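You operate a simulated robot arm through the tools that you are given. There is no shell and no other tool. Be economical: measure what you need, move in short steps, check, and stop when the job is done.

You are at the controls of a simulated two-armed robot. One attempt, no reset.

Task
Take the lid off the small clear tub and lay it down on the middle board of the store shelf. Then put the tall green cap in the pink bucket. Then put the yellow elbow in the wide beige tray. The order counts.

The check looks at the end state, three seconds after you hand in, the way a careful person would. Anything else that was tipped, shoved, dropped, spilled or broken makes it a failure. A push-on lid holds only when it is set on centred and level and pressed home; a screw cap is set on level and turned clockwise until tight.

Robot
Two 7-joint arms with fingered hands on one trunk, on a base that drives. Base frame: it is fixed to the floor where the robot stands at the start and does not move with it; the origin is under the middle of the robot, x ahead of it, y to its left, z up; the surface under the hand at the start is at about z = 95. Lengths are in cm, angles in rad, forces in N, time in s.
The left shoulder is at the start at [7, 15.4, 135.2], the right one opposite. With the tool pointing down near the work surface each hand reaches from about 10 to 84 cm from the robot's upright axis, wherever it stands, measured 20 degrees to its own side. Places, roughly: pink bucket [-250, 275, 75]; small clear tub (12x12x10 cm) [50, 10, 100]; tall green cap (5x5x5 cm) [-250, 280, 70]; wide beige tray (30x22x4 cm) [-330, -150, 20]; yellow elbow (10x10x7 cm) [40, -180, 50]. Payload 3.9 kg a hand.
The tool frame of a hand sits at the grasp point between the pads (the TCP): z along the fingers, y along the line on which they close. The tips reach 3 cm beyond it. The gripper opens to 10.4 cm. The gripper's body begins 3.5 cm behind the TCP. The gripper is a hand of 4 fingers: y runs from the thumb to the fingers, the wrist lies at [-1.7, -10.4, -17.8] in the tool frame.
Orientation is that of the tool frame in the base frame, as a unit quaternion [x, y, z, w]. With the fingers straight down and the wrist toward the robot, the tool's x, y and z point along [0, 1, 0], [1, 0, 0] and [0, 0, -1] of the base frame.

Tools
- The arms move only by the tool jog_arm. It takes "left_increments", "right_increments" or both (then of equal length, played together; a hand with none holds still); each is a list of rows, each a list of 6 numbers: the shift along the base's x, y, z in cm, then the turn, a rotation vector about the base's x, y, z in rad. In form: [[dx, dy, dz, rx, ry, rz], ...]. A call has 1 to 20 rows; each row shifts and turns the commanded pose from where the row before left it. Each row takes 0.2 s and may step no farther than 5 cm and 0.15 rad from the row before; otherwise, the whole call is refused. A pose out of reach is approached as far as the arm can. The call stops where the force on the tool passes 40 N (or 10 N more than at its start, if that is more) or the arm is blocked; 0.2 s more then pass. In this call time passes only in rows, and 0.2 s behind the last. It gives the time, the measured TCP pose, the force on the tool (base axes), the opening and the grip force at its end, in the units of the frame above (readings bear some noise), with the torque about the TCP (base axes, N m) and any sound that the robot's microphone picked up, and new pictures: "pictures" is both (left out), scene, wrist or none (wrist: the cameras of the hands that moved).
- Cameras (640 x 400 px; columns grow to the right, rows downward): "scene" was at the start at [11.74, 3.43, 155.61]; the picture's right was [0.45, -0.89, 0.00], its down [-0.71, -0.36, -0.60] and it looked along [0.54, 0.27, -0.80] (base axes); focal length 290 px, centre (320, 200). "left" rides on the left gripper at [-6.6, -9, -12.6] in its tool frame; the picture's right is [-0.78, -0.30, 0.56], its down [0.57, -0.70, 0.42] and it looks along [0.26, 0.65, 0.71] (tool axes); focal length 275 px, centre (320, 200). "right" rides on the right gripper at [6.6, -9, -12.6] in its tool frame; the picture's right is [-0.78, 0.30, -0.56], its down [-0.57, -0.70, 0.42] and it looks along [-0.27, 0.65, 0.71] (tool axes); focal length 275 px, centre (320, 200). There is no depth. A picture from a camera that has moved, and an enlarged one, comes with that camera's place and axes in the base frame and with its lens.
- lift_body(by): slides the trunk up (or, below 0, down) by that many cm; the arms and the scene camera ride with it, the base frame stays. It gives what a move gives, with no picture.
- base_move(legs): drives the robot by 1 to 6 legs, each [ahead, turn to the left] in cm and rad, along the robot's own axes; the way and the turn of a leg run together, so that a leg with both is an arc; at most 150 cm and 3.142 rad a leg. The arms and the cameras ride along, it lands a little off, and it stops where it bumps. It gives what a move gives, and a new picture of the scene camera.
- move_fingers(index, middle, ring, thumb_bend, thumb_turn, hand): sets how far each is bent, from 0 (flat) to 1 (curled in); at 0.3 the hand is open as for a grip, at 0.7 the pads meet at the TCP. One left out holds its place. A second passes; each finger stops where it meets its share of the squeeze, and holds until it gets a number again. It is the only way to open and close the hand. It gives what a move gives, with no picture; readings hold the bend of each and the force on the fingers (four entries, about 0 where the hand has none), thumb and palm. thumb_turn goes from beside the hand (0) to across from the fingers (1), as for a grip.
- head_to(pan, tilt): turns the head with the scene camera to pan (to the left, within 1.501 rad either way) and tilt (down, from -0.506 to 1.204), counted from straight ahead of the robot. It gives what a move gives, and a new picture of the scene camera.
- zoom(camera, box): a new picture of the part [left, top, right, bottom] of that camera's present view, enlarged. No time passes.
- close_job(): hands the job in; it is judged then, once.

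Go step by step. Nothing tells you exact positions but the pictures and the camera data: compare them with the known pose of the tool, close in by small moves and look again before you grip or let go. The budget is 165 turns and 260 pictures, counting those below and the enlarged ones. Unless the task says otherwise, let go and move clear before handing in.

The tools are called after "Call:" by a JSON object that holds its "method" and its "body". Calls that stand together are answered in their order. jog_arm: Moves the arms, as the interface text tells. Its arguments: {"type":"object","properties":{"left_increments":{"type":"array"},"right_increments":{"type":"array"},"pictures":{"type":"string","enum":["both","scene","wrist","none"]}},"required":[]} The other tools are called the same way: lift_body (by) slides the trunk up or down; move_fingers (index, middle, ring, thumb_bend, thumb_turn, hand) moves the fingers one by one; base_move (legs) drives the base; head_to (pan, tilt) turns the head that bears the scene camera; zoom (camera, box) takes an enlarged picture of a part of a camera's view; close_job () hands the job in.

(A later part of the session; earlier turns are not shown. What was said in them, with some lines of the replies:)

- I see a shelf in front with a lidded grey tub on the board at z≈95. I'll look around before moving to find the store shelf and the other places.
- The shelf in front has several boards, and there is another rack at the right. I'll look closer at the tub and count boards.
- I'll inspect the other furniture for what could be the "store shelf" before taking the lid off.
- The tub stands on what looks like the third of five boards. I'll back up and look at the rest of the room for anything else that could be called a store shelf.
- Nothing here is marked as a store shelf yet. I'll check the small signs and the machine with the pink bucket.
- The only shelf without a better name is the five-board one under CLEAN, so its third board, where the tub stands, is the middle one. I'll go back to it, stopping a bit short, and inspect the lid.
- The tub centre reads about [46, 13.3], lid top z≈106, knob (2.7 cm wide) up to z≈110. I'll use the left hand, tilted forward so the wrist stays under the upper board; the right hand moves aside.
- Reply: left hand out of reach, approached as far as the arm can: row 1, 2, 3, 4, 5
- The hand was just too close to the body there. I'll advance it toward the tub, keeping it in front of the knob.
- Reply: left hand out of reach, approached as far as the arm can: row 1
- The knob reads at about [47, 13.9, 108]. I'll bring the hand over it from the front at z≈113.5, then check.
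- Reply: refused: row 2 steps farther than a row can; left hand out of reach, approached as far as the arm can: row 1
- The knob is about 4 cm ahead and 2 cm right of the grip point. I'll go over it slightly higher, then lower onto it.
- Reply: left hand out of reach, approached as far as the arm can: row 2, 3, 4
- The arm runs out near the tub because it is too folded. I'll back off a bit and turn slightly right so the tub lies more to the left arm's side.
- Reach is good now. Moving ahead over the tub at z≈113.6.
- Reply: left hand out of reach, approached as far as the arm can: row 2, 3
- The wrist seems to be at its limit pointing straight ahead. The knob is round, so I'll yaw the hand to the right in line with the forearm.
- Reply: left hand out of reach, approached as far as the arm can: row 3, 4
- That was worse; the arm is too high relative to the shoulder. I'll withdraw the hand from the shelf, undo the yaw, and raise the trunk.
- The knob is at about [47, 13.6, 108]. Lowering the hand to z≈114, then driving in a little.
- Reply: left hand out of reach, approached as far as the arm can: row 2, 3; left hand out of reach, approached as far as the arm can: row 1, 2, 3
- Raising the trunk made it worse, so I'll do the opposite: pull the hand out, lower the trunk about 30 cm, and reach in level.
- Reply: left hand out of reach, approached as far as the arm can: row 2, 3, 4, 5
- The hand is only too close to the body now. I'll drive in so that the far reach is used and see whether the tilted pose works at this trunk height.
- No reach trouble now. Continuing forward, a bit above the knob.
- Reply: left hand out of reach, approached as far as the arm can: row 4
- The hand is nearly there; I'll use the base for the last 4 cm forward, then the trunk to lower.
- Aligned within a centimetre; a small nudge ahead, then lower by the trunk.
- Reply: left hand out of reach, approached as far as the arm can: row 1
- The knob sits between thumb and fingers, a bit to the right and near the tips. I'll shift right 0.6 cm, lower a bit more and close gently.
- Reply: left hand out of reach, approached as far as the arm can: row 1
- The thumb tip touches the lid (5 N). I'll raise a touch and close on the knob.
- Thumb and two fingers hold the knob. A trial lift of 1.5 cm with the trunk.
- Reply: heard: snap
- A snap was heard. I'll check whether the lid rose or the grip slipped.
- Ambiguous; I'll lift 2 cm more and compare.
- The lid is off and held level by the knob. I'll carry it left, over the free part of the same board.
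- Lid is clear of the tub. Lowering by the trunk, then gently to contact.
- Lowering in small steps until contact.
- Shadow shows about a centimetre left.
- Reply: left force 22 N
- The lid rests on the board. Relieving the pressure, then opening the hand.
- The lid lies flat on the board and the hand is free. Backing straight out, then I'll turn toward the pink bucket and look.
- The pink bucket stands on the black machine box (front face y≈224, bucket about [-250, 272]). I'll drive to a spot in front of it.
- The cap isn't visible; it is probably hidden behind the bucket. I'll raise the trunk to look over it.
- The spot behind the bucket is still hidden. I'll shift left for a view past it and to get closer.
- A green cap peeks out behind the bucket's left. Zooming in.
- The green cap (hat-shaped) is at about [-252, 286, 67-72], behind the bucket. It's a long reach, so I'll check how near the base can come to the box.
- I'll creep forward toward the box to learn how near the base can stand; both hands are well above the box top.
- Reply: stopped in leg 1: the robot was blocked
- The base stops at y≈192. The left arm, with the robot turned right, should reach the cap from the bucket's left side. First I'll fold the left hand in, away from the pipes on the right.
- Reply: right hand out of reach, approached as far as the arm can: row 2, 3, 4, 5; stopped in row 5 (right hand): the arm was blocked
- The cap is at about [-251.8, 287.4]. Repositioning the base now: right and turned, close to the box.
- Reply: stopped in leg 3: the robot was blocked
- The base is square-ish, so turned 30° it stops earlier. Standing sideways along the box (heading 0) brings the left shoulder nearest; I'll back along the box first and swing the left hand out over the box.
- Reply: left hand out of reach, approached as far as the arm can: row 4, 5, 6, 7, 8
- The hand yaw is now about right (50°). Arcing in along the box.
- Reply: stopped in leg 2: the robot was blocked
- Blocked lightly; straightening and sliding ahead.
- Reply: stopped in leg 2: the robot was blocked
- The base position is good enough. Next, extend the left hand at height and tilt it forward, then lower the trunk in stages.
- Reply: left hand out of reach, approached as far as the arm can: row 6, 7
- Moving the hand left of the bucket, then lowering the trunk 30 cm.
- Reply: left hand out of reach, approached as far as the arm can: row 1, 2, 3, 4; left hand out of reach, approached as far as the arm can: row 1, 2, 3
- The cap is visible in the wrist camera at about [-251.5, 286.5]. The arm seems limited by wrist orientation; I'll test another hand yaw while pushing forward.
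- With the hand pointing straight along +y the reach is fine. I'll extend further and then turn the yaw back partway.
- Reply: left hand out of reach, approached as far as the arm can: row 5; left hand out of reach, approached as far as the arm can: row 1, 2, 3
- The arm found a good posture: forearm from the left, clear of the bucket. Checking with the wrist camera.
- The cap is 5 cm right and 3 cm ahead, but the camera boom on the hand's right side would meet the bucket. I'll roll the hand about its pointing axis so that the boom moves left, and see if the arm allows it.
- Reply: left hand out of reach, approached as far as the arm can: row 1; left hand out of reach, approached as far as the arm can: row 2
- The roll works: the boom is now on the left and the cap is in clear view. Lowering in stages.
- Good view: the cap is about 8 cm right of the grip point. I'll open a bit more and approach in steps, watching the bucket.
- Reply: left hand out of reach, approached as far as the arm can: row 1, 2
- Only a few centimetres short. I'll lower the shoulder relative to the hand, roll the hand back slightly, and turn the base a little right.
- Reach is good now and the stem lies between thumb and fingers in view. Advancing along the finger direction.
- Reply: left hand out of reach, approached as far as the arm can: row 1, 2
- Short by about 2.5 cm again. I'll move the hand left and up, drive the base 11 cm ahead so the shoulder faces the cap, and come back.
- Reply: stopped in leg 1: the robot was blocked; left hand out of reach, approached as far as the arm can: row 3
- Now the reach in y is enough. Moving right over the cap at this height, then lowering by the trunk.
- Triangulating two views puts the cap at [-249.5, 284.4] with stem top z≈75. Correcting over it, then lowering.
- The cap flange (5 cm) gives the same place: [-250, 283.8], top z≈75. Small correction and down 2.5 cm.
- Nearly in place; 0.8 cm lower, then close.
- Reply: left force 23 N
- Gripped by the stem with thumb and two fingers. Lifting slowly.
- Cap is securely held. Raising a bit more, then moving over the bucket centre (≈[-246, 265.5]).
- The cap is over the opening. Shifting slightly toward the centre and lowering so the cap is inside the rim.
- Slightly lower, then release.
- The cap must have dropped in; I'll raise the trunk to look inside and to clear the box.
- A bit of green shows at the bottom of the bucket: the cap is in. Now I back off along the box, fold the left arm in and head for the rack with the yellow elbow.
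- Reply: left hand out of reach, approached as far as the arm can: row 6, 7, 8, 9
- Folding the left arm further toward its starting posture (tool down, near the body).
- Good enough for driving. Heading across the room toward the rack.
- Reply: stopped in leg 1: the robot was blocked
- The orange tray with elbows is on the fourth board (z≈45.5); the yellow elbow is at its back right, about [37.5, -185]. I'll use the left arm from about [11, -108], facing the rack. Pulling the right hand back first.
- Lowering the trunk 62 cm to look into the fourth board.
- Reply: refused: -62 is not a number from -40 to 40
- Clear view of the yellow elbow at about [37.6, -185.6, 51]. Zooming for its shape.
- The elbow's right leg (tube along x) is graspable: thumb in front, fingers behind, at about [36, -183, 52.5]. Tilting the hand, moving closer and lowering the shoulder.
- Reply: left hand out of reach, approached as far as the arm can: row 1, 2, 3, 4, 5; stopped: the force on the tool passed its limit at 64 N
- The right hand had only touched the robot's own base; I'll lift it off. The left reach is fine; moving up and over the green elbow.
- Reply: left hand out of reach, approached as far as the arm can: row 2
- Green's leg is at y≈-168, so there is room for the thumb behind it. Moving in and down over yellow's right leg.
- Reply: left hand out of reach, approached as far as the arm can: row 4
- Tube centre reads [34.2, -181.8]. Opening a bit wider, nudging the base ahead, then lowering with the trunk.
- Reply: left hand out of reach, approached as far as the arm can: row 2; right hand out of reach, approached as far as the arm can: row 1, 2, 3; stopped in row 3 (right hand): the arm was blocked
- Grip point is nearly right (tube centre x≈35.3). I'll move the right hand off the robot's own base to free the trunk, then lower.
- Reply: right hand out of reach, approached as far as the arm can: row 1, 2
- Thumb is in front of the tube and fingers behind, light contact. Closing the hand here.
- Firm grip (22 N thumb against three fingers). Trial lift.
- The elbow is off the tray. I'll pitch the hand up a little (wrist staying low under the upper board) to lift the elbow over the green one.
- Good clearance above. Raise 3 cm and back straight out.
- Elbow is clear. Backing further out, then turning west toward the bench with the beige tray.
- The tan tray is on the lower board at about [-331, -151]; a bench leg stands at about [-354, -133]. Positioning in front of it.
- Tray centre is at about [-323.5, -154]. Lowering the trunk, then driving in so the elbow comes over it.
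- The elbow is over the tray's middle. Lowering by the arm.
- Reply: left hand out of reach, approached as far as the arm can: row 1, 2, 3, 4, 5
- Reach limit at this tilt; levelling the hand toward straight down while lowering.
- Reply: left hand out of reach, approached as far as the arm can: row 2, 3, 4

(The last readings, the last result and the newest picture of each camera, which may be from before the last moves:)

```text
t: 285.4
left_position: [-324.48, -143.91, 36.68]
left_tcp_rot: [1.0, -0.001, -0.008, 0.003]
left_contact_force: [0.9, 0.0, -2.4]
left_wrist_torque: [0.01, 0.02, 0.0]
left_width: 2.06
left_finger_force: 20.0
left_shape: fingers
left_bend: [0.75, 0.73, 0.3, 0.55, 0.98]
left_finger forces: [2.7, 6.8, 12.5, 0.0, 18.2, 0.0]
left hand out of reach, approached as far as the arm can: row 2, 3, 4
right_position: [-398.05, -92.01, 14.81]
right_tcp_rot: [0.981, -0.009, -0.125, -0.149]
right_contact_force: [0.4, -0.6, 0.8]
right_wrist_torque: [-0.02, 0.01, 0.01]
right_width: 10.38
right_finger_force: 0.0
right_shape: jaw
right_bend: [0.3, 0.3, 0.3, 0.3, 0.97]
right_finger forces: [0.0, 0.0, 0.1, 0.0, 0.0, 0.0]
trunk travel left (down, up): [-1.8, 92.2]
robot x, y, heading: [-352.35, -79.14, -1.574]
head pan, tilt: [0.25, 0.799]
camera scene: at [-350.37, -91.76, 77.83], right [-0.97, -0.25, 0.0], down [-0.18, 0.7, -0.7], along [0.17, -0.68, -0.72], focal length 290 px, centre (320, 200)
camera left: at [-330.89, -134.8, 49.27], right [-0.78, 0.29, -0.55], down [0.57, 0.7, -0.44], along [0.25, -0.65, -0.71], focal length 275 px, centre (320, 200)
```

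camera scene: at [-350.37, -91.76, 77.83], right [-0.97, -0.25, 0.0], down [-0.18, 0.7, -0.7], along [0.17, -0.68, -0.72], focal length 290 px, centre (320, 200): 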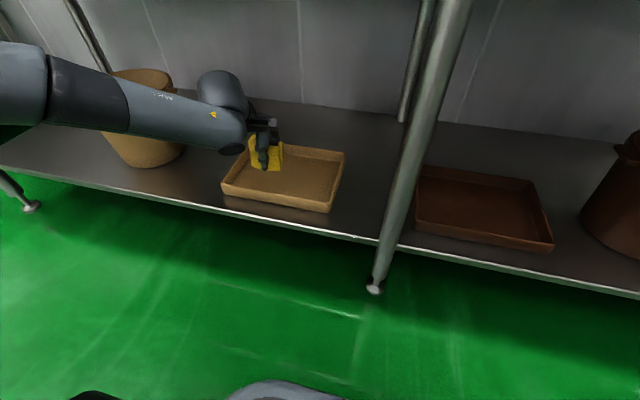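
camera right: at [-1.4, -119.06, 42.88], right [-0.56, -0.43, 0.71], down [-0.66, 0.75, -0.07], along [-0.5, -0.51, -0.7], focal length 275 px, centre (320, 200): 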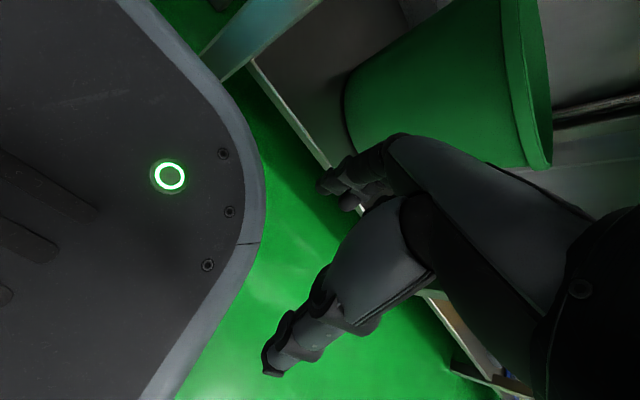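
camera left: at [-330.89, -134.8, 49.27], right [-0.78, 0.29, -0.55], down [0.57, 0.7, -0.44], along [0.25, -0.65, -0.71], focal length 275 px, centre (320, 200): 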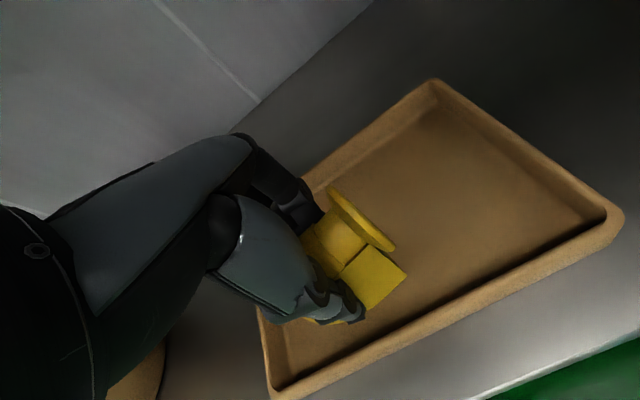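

Trying a yaw of the hand to the left, which freed the arm before, while lowering.

Call:
{"method": "jog_arm", "body": {"left_increments": [[0, 0, 0, 0, 0, 0.14], [0, 0, 0, 0, 0, 0.14], [0, 0, -1.5, 0, 0, 0.14], [0, 0, -1.5, 0, 0, 0]], "pictures": "both"}}

```text
t: 286.4
left_position: [-323.31, -141.62, 35.01]
left_tcp_rot: [0.978, 0.208, -0.006, 0.006]
left_contact_force: [0.6, 0.0, -2.6]
left_wrist_torque: [-0.02, 0.01, 0.0]
left_width: 2.08
left_finger_force: 20.2
left_shape: fingers
left_bend: [0.75, 0.73, 0.3, 0.55, 0.98]
left_finger forces: [2.6, 6.8, 12.7, 0.0, 18.3, 0.0]
left hand out of reach, approached as far as the arm can: row 1, 2, 3, 4
right_position: [-397.96, -92.16, 14.63]
right_tcp_rot: [0.981, -0.009, -0.125, -0.148]
right_contact_force: [-0.4, -0.7, 0.4]
right_wrist_torque: [-0.02, 0.02, -0.02]
right_width: 10.4
right_finger_force: 0.0
right_shape: jaw
right_bend: [0.3, 0.3, 0.3, 0.3, 0.97]
right_finger forces: [0.0, 0.0, 0.0, 0.0, 0.0, 0.0]
trunk travel left (down, up): [-1.8, 92.2]
robot x, y, heading: [-352.08, -78.85, -1.574]
head pan, tilt: [0.25, 0.799]
camera scene: at [-350.37, -91.76, 77.83], right [-0.97, -0.25, 0.0], down [-0.18, 0.7, -0.7], along [0.17, -0.68, -0.72], focal length 290 px, centre (320, 200)
camera left: at [-332.93, -135.81, 47.76], right [-0.84, -0.05, -0.55], down [0.23, 0.87, -0.44], along [0.5, -0.49, -0.71], focal length 275 px, centre (320, 200)
```

scene: 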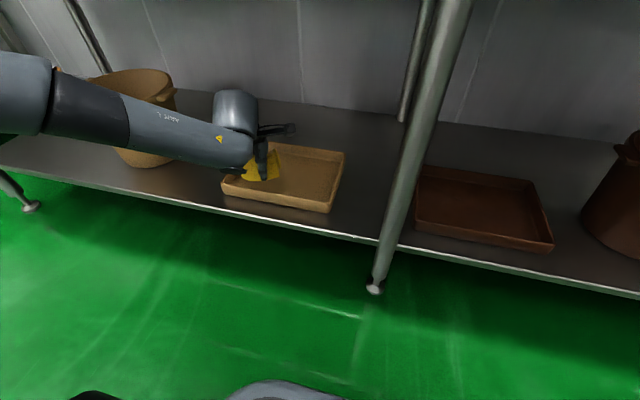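
left: 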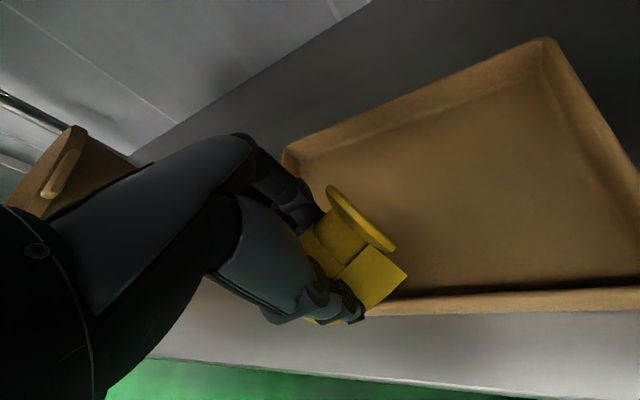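

The arm can go lower only when it is less extended, so I'll bring the base closer by 9 cm (turned slightly right) and lower with the hand nearer the body.

Call:
{"method": "base_move", "body": {"legs": [[0, -0.08], [9, 0]]}}

Call:
{"method": "jog_arm", "body": {"left_increments": [[0, 2, -2, 0, 0, -0.14], [0, 1, -2, 0, 0, -0.14], [0, 1, -2, 0, 0, 0]], "pictures": "both"}}

```text
t: 287.9
left_position: [-329.25, -152.64, 35.09]
left_tcp_rot: [0.986, 0.168, -0.008, 0.004]
left_contact_force: [1.0, 0.2, -2.2]
left_wrist_torque: [-0.05, 0.02, 0.0]
left_width: 2.09
left_finger_force: 19.9
left_shape: fingers
left_bend: [0.75, 0.73, 0.3, 0.55, 0.98]
left_finger forces: [2.7, 6.9, 12.7, 0.1, 18.3, 0.0]
right_position: [-399.62, -97.37, 14.74]
right_tcp_rot: [0.98, -0.049, -0.118, -0.154]
right_contact_force: [-0.7, 0.5, 0.3]
right_wrist_torque: [0.0, 0.02, -0.01]
right_width: 10.37
right_finger_force: 0.0
right_shape: jaw
right_bend: [0.3, 0.3, 0.3, 0.3, 0.97]
right_finger forces: [0.1, 0.0, 0.0, 0.1, 0.1, 0.0]
trunk travel left (down, up): [-1.8, 92.2]
robot x, y, heading: [-353.63, -87.8, -1.651]
head pan, tilt: [0.25, 0.799]
camera scene: at [-352.13, -100.83, 77.83], right [-0.99, -0.17, 0.0], down [-0.12, 0.71, -0.7], along [0.12, -0.69, -0.72], focal length 290 px, centre (320, 200)
```

scene: 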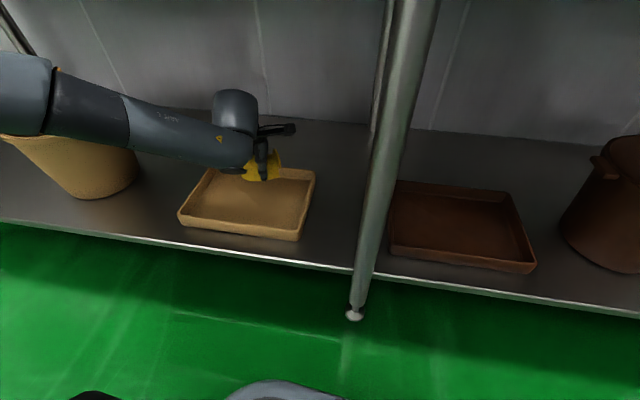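

```text
t: 288.7
left_position: [-329.18, -148.61, 29.01]
left_tcp_rot: [1.0, 0.029, -0.009, 0.004]
left_contact_force: [-0.5, 0.1, -2.1]
left_wrist_torque: [0.02, 0.03, 0.0]
left_width: 2.09
left_finger_force: 20.2
left_shape: fingers
left_bend: [0.75, 0.73, 0.3, 0.55, 0.98]
left_finger forces: [2.6, 6.7, 12.7, 0.1, 18.1, 0.1]
right_position: [-399.75, -97.33, 14.67]
right_tcp_rot: [0.98, -0.049, -0.119, -0.152]
right_contact_force: [-0.9, 0.3, 0.5]
right_wrist_torque: [0.0, -0.04, 0.04]
right_width: 10.38
right_finger_force: 0.2
right_shape: jaw
right_bend: [0.3, 0.3, 0.3, 0.3, 0.97]
right_finger forces: [0.1, 0.0, 0.0, 0.1, 0.0, 0.1]
trunk travel left (down, up): [-1.8, 92.2]
robot x, y, heading: [-353.37, -87.65, -1.656]
head pan, tilt: [0.25, 0.799]
camera scene: at [-352.13, -100.83, 77.84], right [-0.99, -0.17, 0.0], down [-0.12, 0.71, -0.7], along [0.12, -0.69, -0.72], focal length 290 px, centre (320, 200)
camera left: at [-336.1, -139.79, 41.73], right [-0.8, 0.25, -0.55], down [0.52, 0.73, -0.44], along [0.29, -0.64, -0.71], focal length 275 px, centre (320, 200)
```

scene: 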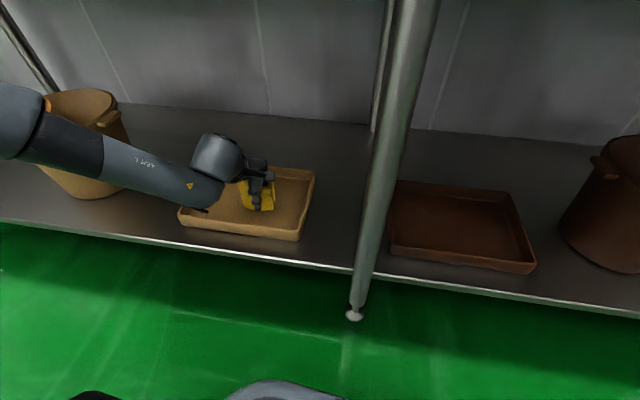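
left: 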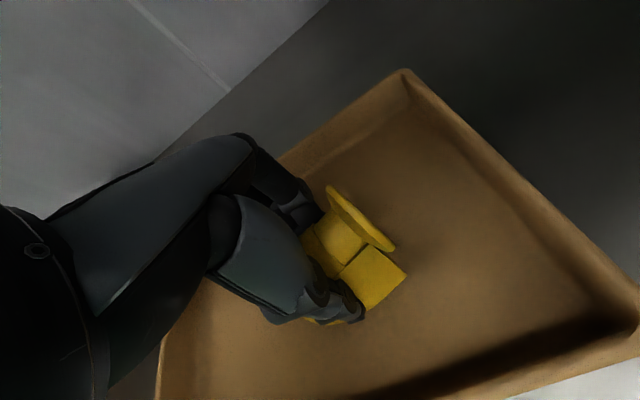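

Now low enough without limits. Pitching the elbow back to level-ish and lowering to contact.

Call:
{"method": "jog_arm", "body": {"left_increments": [[0, 0, 0, -0.1, 0, 0], [0, 0, 0, -0.1, 0, 0], [0, 0, -1, 0, 0, 0]], "pictures": "none"}}

Call:
{"method": "jog_arm", "body": {"left_increments": [[0, 0, -0.7, 0, 0, 0], [0, 0, -0.6, 0, 0, 0]], "pictures": "wrist"}}

Call:
{"method": "zoom", "body": {"camera": "scene", "box": [160, 110, 340, 260]}}

```text
t: 289.5
left_position: [-329.13, -148.52, 28.26]
left_tcp_rot: [0.994, 0.028, -0.012, 0.104]
left_contact_force: [0.3, 0.9, -1.5]
left_wrist_torque: [0.02, -0.03, 0.0]
left_width: 2.07
left_finger_force: 19.9
left_shape: fingers
left_bend: [0.75, 0.73, 0.3, 0.55, 0.98]
left_finger forces: [2.6, 6.5, 12.4, 0.0, 18.2, 0.0]
right_position: [-399.68, -97.33, 14.72]
right_tcp_rot: [0.98, -0.048, -0.12, -0.152]
right_contact_force: [-0.5, -0.7, -0.2]
right_wrist_torque: [-0.03, -0.01, -0.01]
right_width: 10.38
right_finger_force: 0.1
right_shape: jaw
right_bend: [0.3, 0.3, 0.3, 0.3, 0.97]
right_finger forces: [0.0, 0.1, 0.0, 0.0, 0.0, 0.0]
trunk travel left (down, up): [-1.8, 92.2]
robot x, y, heading: [-353.63, -87.86, -1.653]
head pan, tilt: [0.25, 0.799]
```

```text
t: 290.1
left_position: [-329.04, -148.23, 27.96]
left_tcp_rot: [0.994, 0.027, -0.01, 0.105]
left_contact_force: [-2.1, -2.1, 8.9]
left_wrist_torque: [-0.49, -0.4, -0.2]
left_width: 2.06
left_finger_force: 20.3
left_shape: fingers
left_bend: [0.75, 0.73, 0.3, 0.56, 0.98]
left_finger forces: [3.4, 7.7, 11.9, 0.0, 18.5, 0.0]
left hand out of reach, approached as far as the arm can: row 1, 2
right_position: [-399.61, -97.24, 14.72]
right_tcp_rot: [0.98, -0.05, -0.118, -0.152]
right_contact_force: [-1.3, 0.3, 0.0]
right_wrist_torque: [0.0, 0.0, 0.0]
right_width: 10.37
right_finger_force: 0.1
right_shape: jaw
right_bend: [0.3, 0.3, 0.3, 0.3, 0.97]
right_finger forces: [0.0, 0.0, 0.0, 0.1, 0.1, 0.0]
trunk travel left (down, up): [-1.8, 92.2]
robot x, y, heading: [-353.38, -87.92, -1.654]
head pan, tilt: [0.25, 0.799]
camera left: at [-335.86, -136.94, 38.64], right [-0.8, 0.13, -0.59], down [0.53, 0.62, -0.58], along [0.29, -0.77, -0.57], focal length 275 px, centre (320, 200)
```

left: 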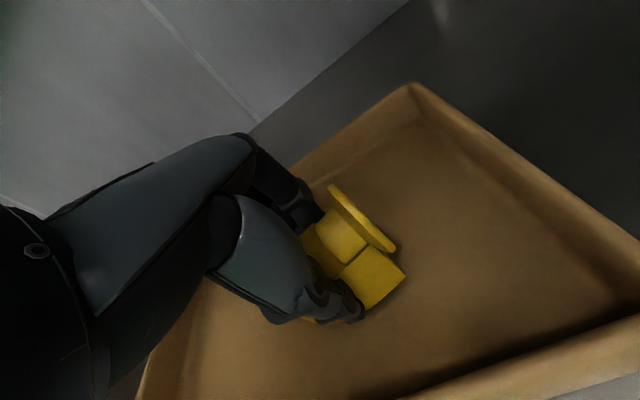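

```text
2.67 times, centred on (250, 185) of scene
camera zoom: at [-352.19, -100.73, 77.87], right [-0.99, -0.17, 0.0], down [-0.12, 0.71, -0.7], along [0.12, -0.69, -0.72], focal length 773 px, centre (507, 240)
```

zoom: 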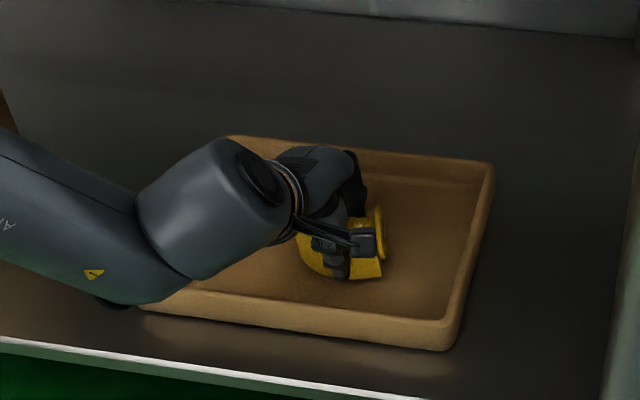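

The elbow rests in the tray (9 N contact). Opening the hand and withdrawing straight up.

Call:
{"method": "move_fingers", "body": {"hand": "left", "index": 0.45, "middle": 0.45, "ring": 0.3, "thumb_bend": 0.35}}

Call:
{"method": "move_fingers", "body": {"hand": "left", "index": 0.34, "middle": 0.34, "ring": 0.3, "thumb_bend": 0.33}}

Call:
{"method": "jog_arm", "body": {"left_increments": [[0, 0, 0.5, 0, 0, 0]], "pictures": "wrist"}}

Call:
{"method": "zoom", "body": {"camera": "scene", "box": [160, 110, 340, 260]}}

```text
t: 291.1
left_position: [-328.81, -148.03, 27.74]
left_tcp_rot: [0.994, 0.029, -0.011, 0.104]
left_contact_force: [-0.5, 0.1, -0.3]
left_wrist_torque: [-0.01, 0.0, -0.01]
left_width: 7.92
left_finger_force: 0.0
left_shape: fingers
left_bend: [0.45, 0.45, 0.3, 0.35, 0.98]
left_finger forces: [0.0, 0.0, 0.0, 0.0, 0.0, 0.0]
right_position: [-399.58, -97.26, 14.72]
right_tcp_rot: [0.98, -0.048, -0.119, -0.153]
right_contact_force: [0.4, 0.1, -1.1]
right_wrist_torque: [0.01, 0.01, -0.02]
right_width: 10.38
right_finger_force: 0.1
right_shape: jaw
right_bend: [0.3, 0.3, 0.3, 0.3, 0.97]
right_finger forces: [0.1, 0.0, 0.0, 0.0, 0.0, 0.0]
trunk travel left (down, up): [-1.8, 92.2]
robot x, y, heading: [-353.45, -87.7, -1.659]
head pan, tilt: [0.25, 0.799]
```

```text
t: 292.1
left_position: [-328.84, -147.92, 27.7]
left_tcp_rot: [0.994, 0.027, -0.011, 0.103]
left_contact_force: [0.1, -0.7, 0.7]
left_wrist_torque: [-0.02, -0.01, -0.02]
left_width: 9.55
left_finger_force: 0.0
left_shape: fingers
left_bend: [0.34, 0.34, 0.3, 0.33, 0.98]
left_finger forces: [0.1, 0.0, 0.0, 0.1, 0.0, 0.0]
right_position: [-399.61, -97.29, 14.69]
right_tcp_rot: [0.98, -0.049, -0.118, -0.152]
right_contact_force: [-0.4, 0.1, 0.8]
right_wrist_torque: [0.02, 0.01, 0.02]
right_width: 10.39
right_finger_force: 0.1
right_shape: jaw
right_bend: [0.3, 0.3, 0.3, 0.3, 0.97]
right_finger forces: [0.0, 0.0, 0.0, 0.0, 0.0, 0.0]
trunk travel left (down, up): [-1.8, 92.2]
robot x, y, heading: [-353.08, -88.12, -1.652]
head pan, tilt: [0.25, 0.799]
```

```text
t: 292.5
left_position: [-328.79, -148.07, 28.3]
left_tcp_rot: [0.994, 0.029, -0.011, 0.104]
left_contact_force: [-0.6, -0.1, -0.2]
left_wrist_torque: [0.0, 0.04, 0.01]
left_width: 9.52
left_finger_force: 0.0
left_shape: fingers
left_bend: [0.34, 0.34, 0.3, 0.33, 0.98]
left_finger forces: [0.0, 0.1, 0.0, 0.1, 0.0, 0.0]
right_position: [-399.69, -97.43, 14.68]
right_tcp_rot: [0.98, -0.049, -0.118, -0.153]
right_contact_force: [-0.2, -0.8, 0.9]
right_wrist_torque: [0.0, 0.05, 0.03]
right_width: 10.38
right_finger_force: 0.0
right_shape: jaw
right_bend: [0.3, 0.3, 0.3, 0.3, 0.97]
right_finger forces: [0.0, 0.1, 0.0, 0.0, 0.0, 0.0]
trunk travel left (down, up): [-1.8, 92.2]
robot x, y, heading: [-353.19, -88.28, -1.655]
head pan, tilt: [0.25, 0.799]
camera left: at [-335.73, -136.95, 38.92], right [-0.8, 0.13, -0.58], down [0.52, 0.63, -0.57], along [0.29, -0.77, -0.57], focal length 275 px, centre (320, 200)
```

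left: 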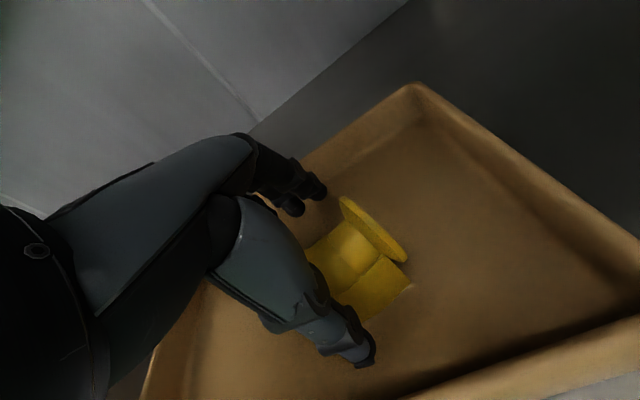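

```text
2.67 times, centred on (250, 185) of scene
camera zoom: at [-352.14, -100.81, 77.84], right [-0.99, -0.17, 0.0], down [-0.12, 0.71, -0.7], along [0.12, -0.69, -0.72], focal length 773 px, centre (507, 240)
```

zoom: 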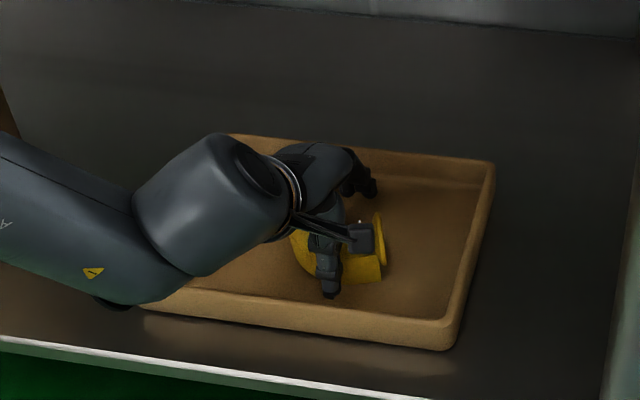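

Released; raising straight up with the trunk and backing out.

Call:
{"method": "lift_body", "body": {"by": 14}}

Call:
{"method": "base_move", "body": {"legs": [[-35, 0]]}}

Call:
{"method": "zoom", "body": {"camera": "scene", "box": [220, 60, 400, 210]}}

```text
t: 294.2
left_position: [-328.83, -148.01, 42.19]
left_tcp_rot: [0.994, 0.028, -0.011, 0.104]
left_contact_force: [0.2, 0.0, -0.2]
left_wrist_torque: [0.01, 0.0, 0.0]
left_width: 9.55
left_finger_force: 0.0
left_shape: fingers
left_bend: [0.34, 0.34, 0.3, 0.33, 0.98]
left_finger forces: [0.0, 0.0, 0.0, 0.1, 0.1, 0.0]
right_position: [-399.6, -97.47, 28.77]
right_tcp_rot: [0.98, -0.048, -0.119, -0.153]
right_contact_force: [0.0, -0.8, -0.8]
right_wrist_torque: [0.01, -0.01, -0.01]
right_width: 10.36
right_finger_force: 0.1
right_shape: jaw
right_bend: [0.3, 0.3, 0.3, 0.3, 0.97]
right_finger forces: [0.1, 0.0, 0.0, 0.0, 0.0, 0.1]
trunk travel left (down, up): [-15.8, 78.2]
robot x, y, heading: [-353.47, -87.95, -1.653]
head pan, tilt: [0.25, 0.799]
```

```text
t: 296.5
left_position: [-325.76, -112.79, 42.16]
left_tcp_rot: [0.994, 0.03, -0.01, 0.103]
left_contact_force: [0.2, -0.6, -0.3]
left_wrist_torque: [0.01, 0.0, 0.02]
left_width: 9.55
left_finger_force: 0.0
left_shape: fingers
left_bend: [0.34, 0.34, 0.3, 0.33, 0.98]
left_finger forces: [0.0, 0.0, 0.0, 0.0, 0.0, 0.0]
right_position: [-396.83, -62.34, 28.84]
right_tcp_rot: [0.98, -0.047, -0.119, -0.153]
right_contact_force: [-0.3, 0.1, 0.2]
right_wrist_torque: [-0.02, -0.02, 0.01]
right_width: 10.39
right_finger_force: 0.0
right_shape: jaw
right_bend: [0.3, 0.3, 0.3, 0.3, 0.97]
right_finger forces: [0.0, 0.1, 0.0, 0.0, 0.0, 0.0]
trunk travel left (down, up): [-15.8, 78.2]
robot x, y, heading: [-350.28, -52.57, -1.65]
head pan, tilt: [0.25, 0.799]
camera scene: at [-349.28, -65.54, 91.84], right [-0.99, -0.17, 0.0], down [-0.12, 0.71, -0.7], along [0.12, -0.69, -0.72], focal length 290 px, centre (320, 200)
```

scene: 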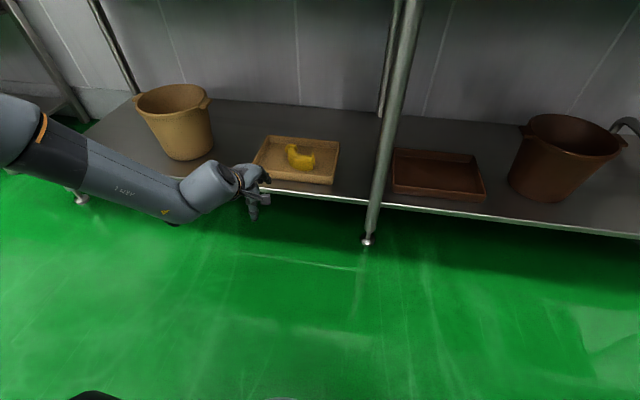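

```text
2.67 times, centred on (310, 135) of scene
camera zoom: at [-349.28, -65.54, 91.84], right [-0.99, -0.17, 0.0], down [-0.12, 0.71, -0.7], along [0.12, -0.69, -0.72], focal length 773 px, centre (347, 373)
```

zoom: 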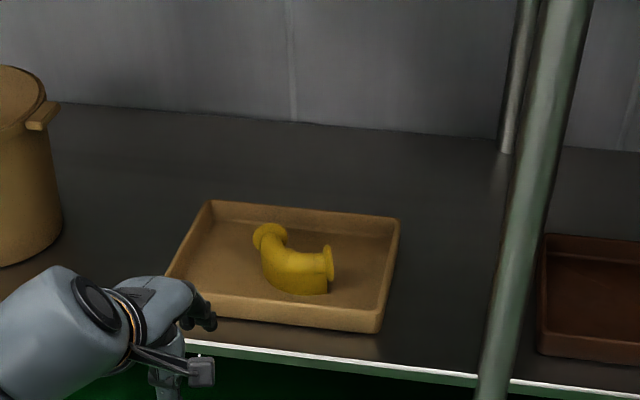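

The yellow elbow sits upright in the tray, the cap is in the bucket, the lid lies on the middle board, and both hands are clear. Handing in.

Call:
{"method": "close_job", "body": {}}

```text
The job is handed in.
```

I did all three steps in order and handed the job in; I don't have the result of the check.

- **Lid:** it is off the small clear tub and lies on the third of five boards of the shelf under the CLEAN sign, left of the tub. No shelf is labelled "store", so I took this one to be the store shelf and its third board as the middle one.
- **Green cap:** it is inside the pink bucket. I let it go with its base just inside the rim, so it fell the rest of the way in. Looking in afterwards I could see green at the bottom.
- **Yellow elbow:** it sits upright in the tan tray at the given place, about [-330, -150, 20].

While positioning, the base touched the machine box that holds the bucket several times and stopped each time. The right hand also pressed once on the robot's own base. In the pictures afterwards I saw nothing tipped or moved. Both hands were empty and clear when I handed in.
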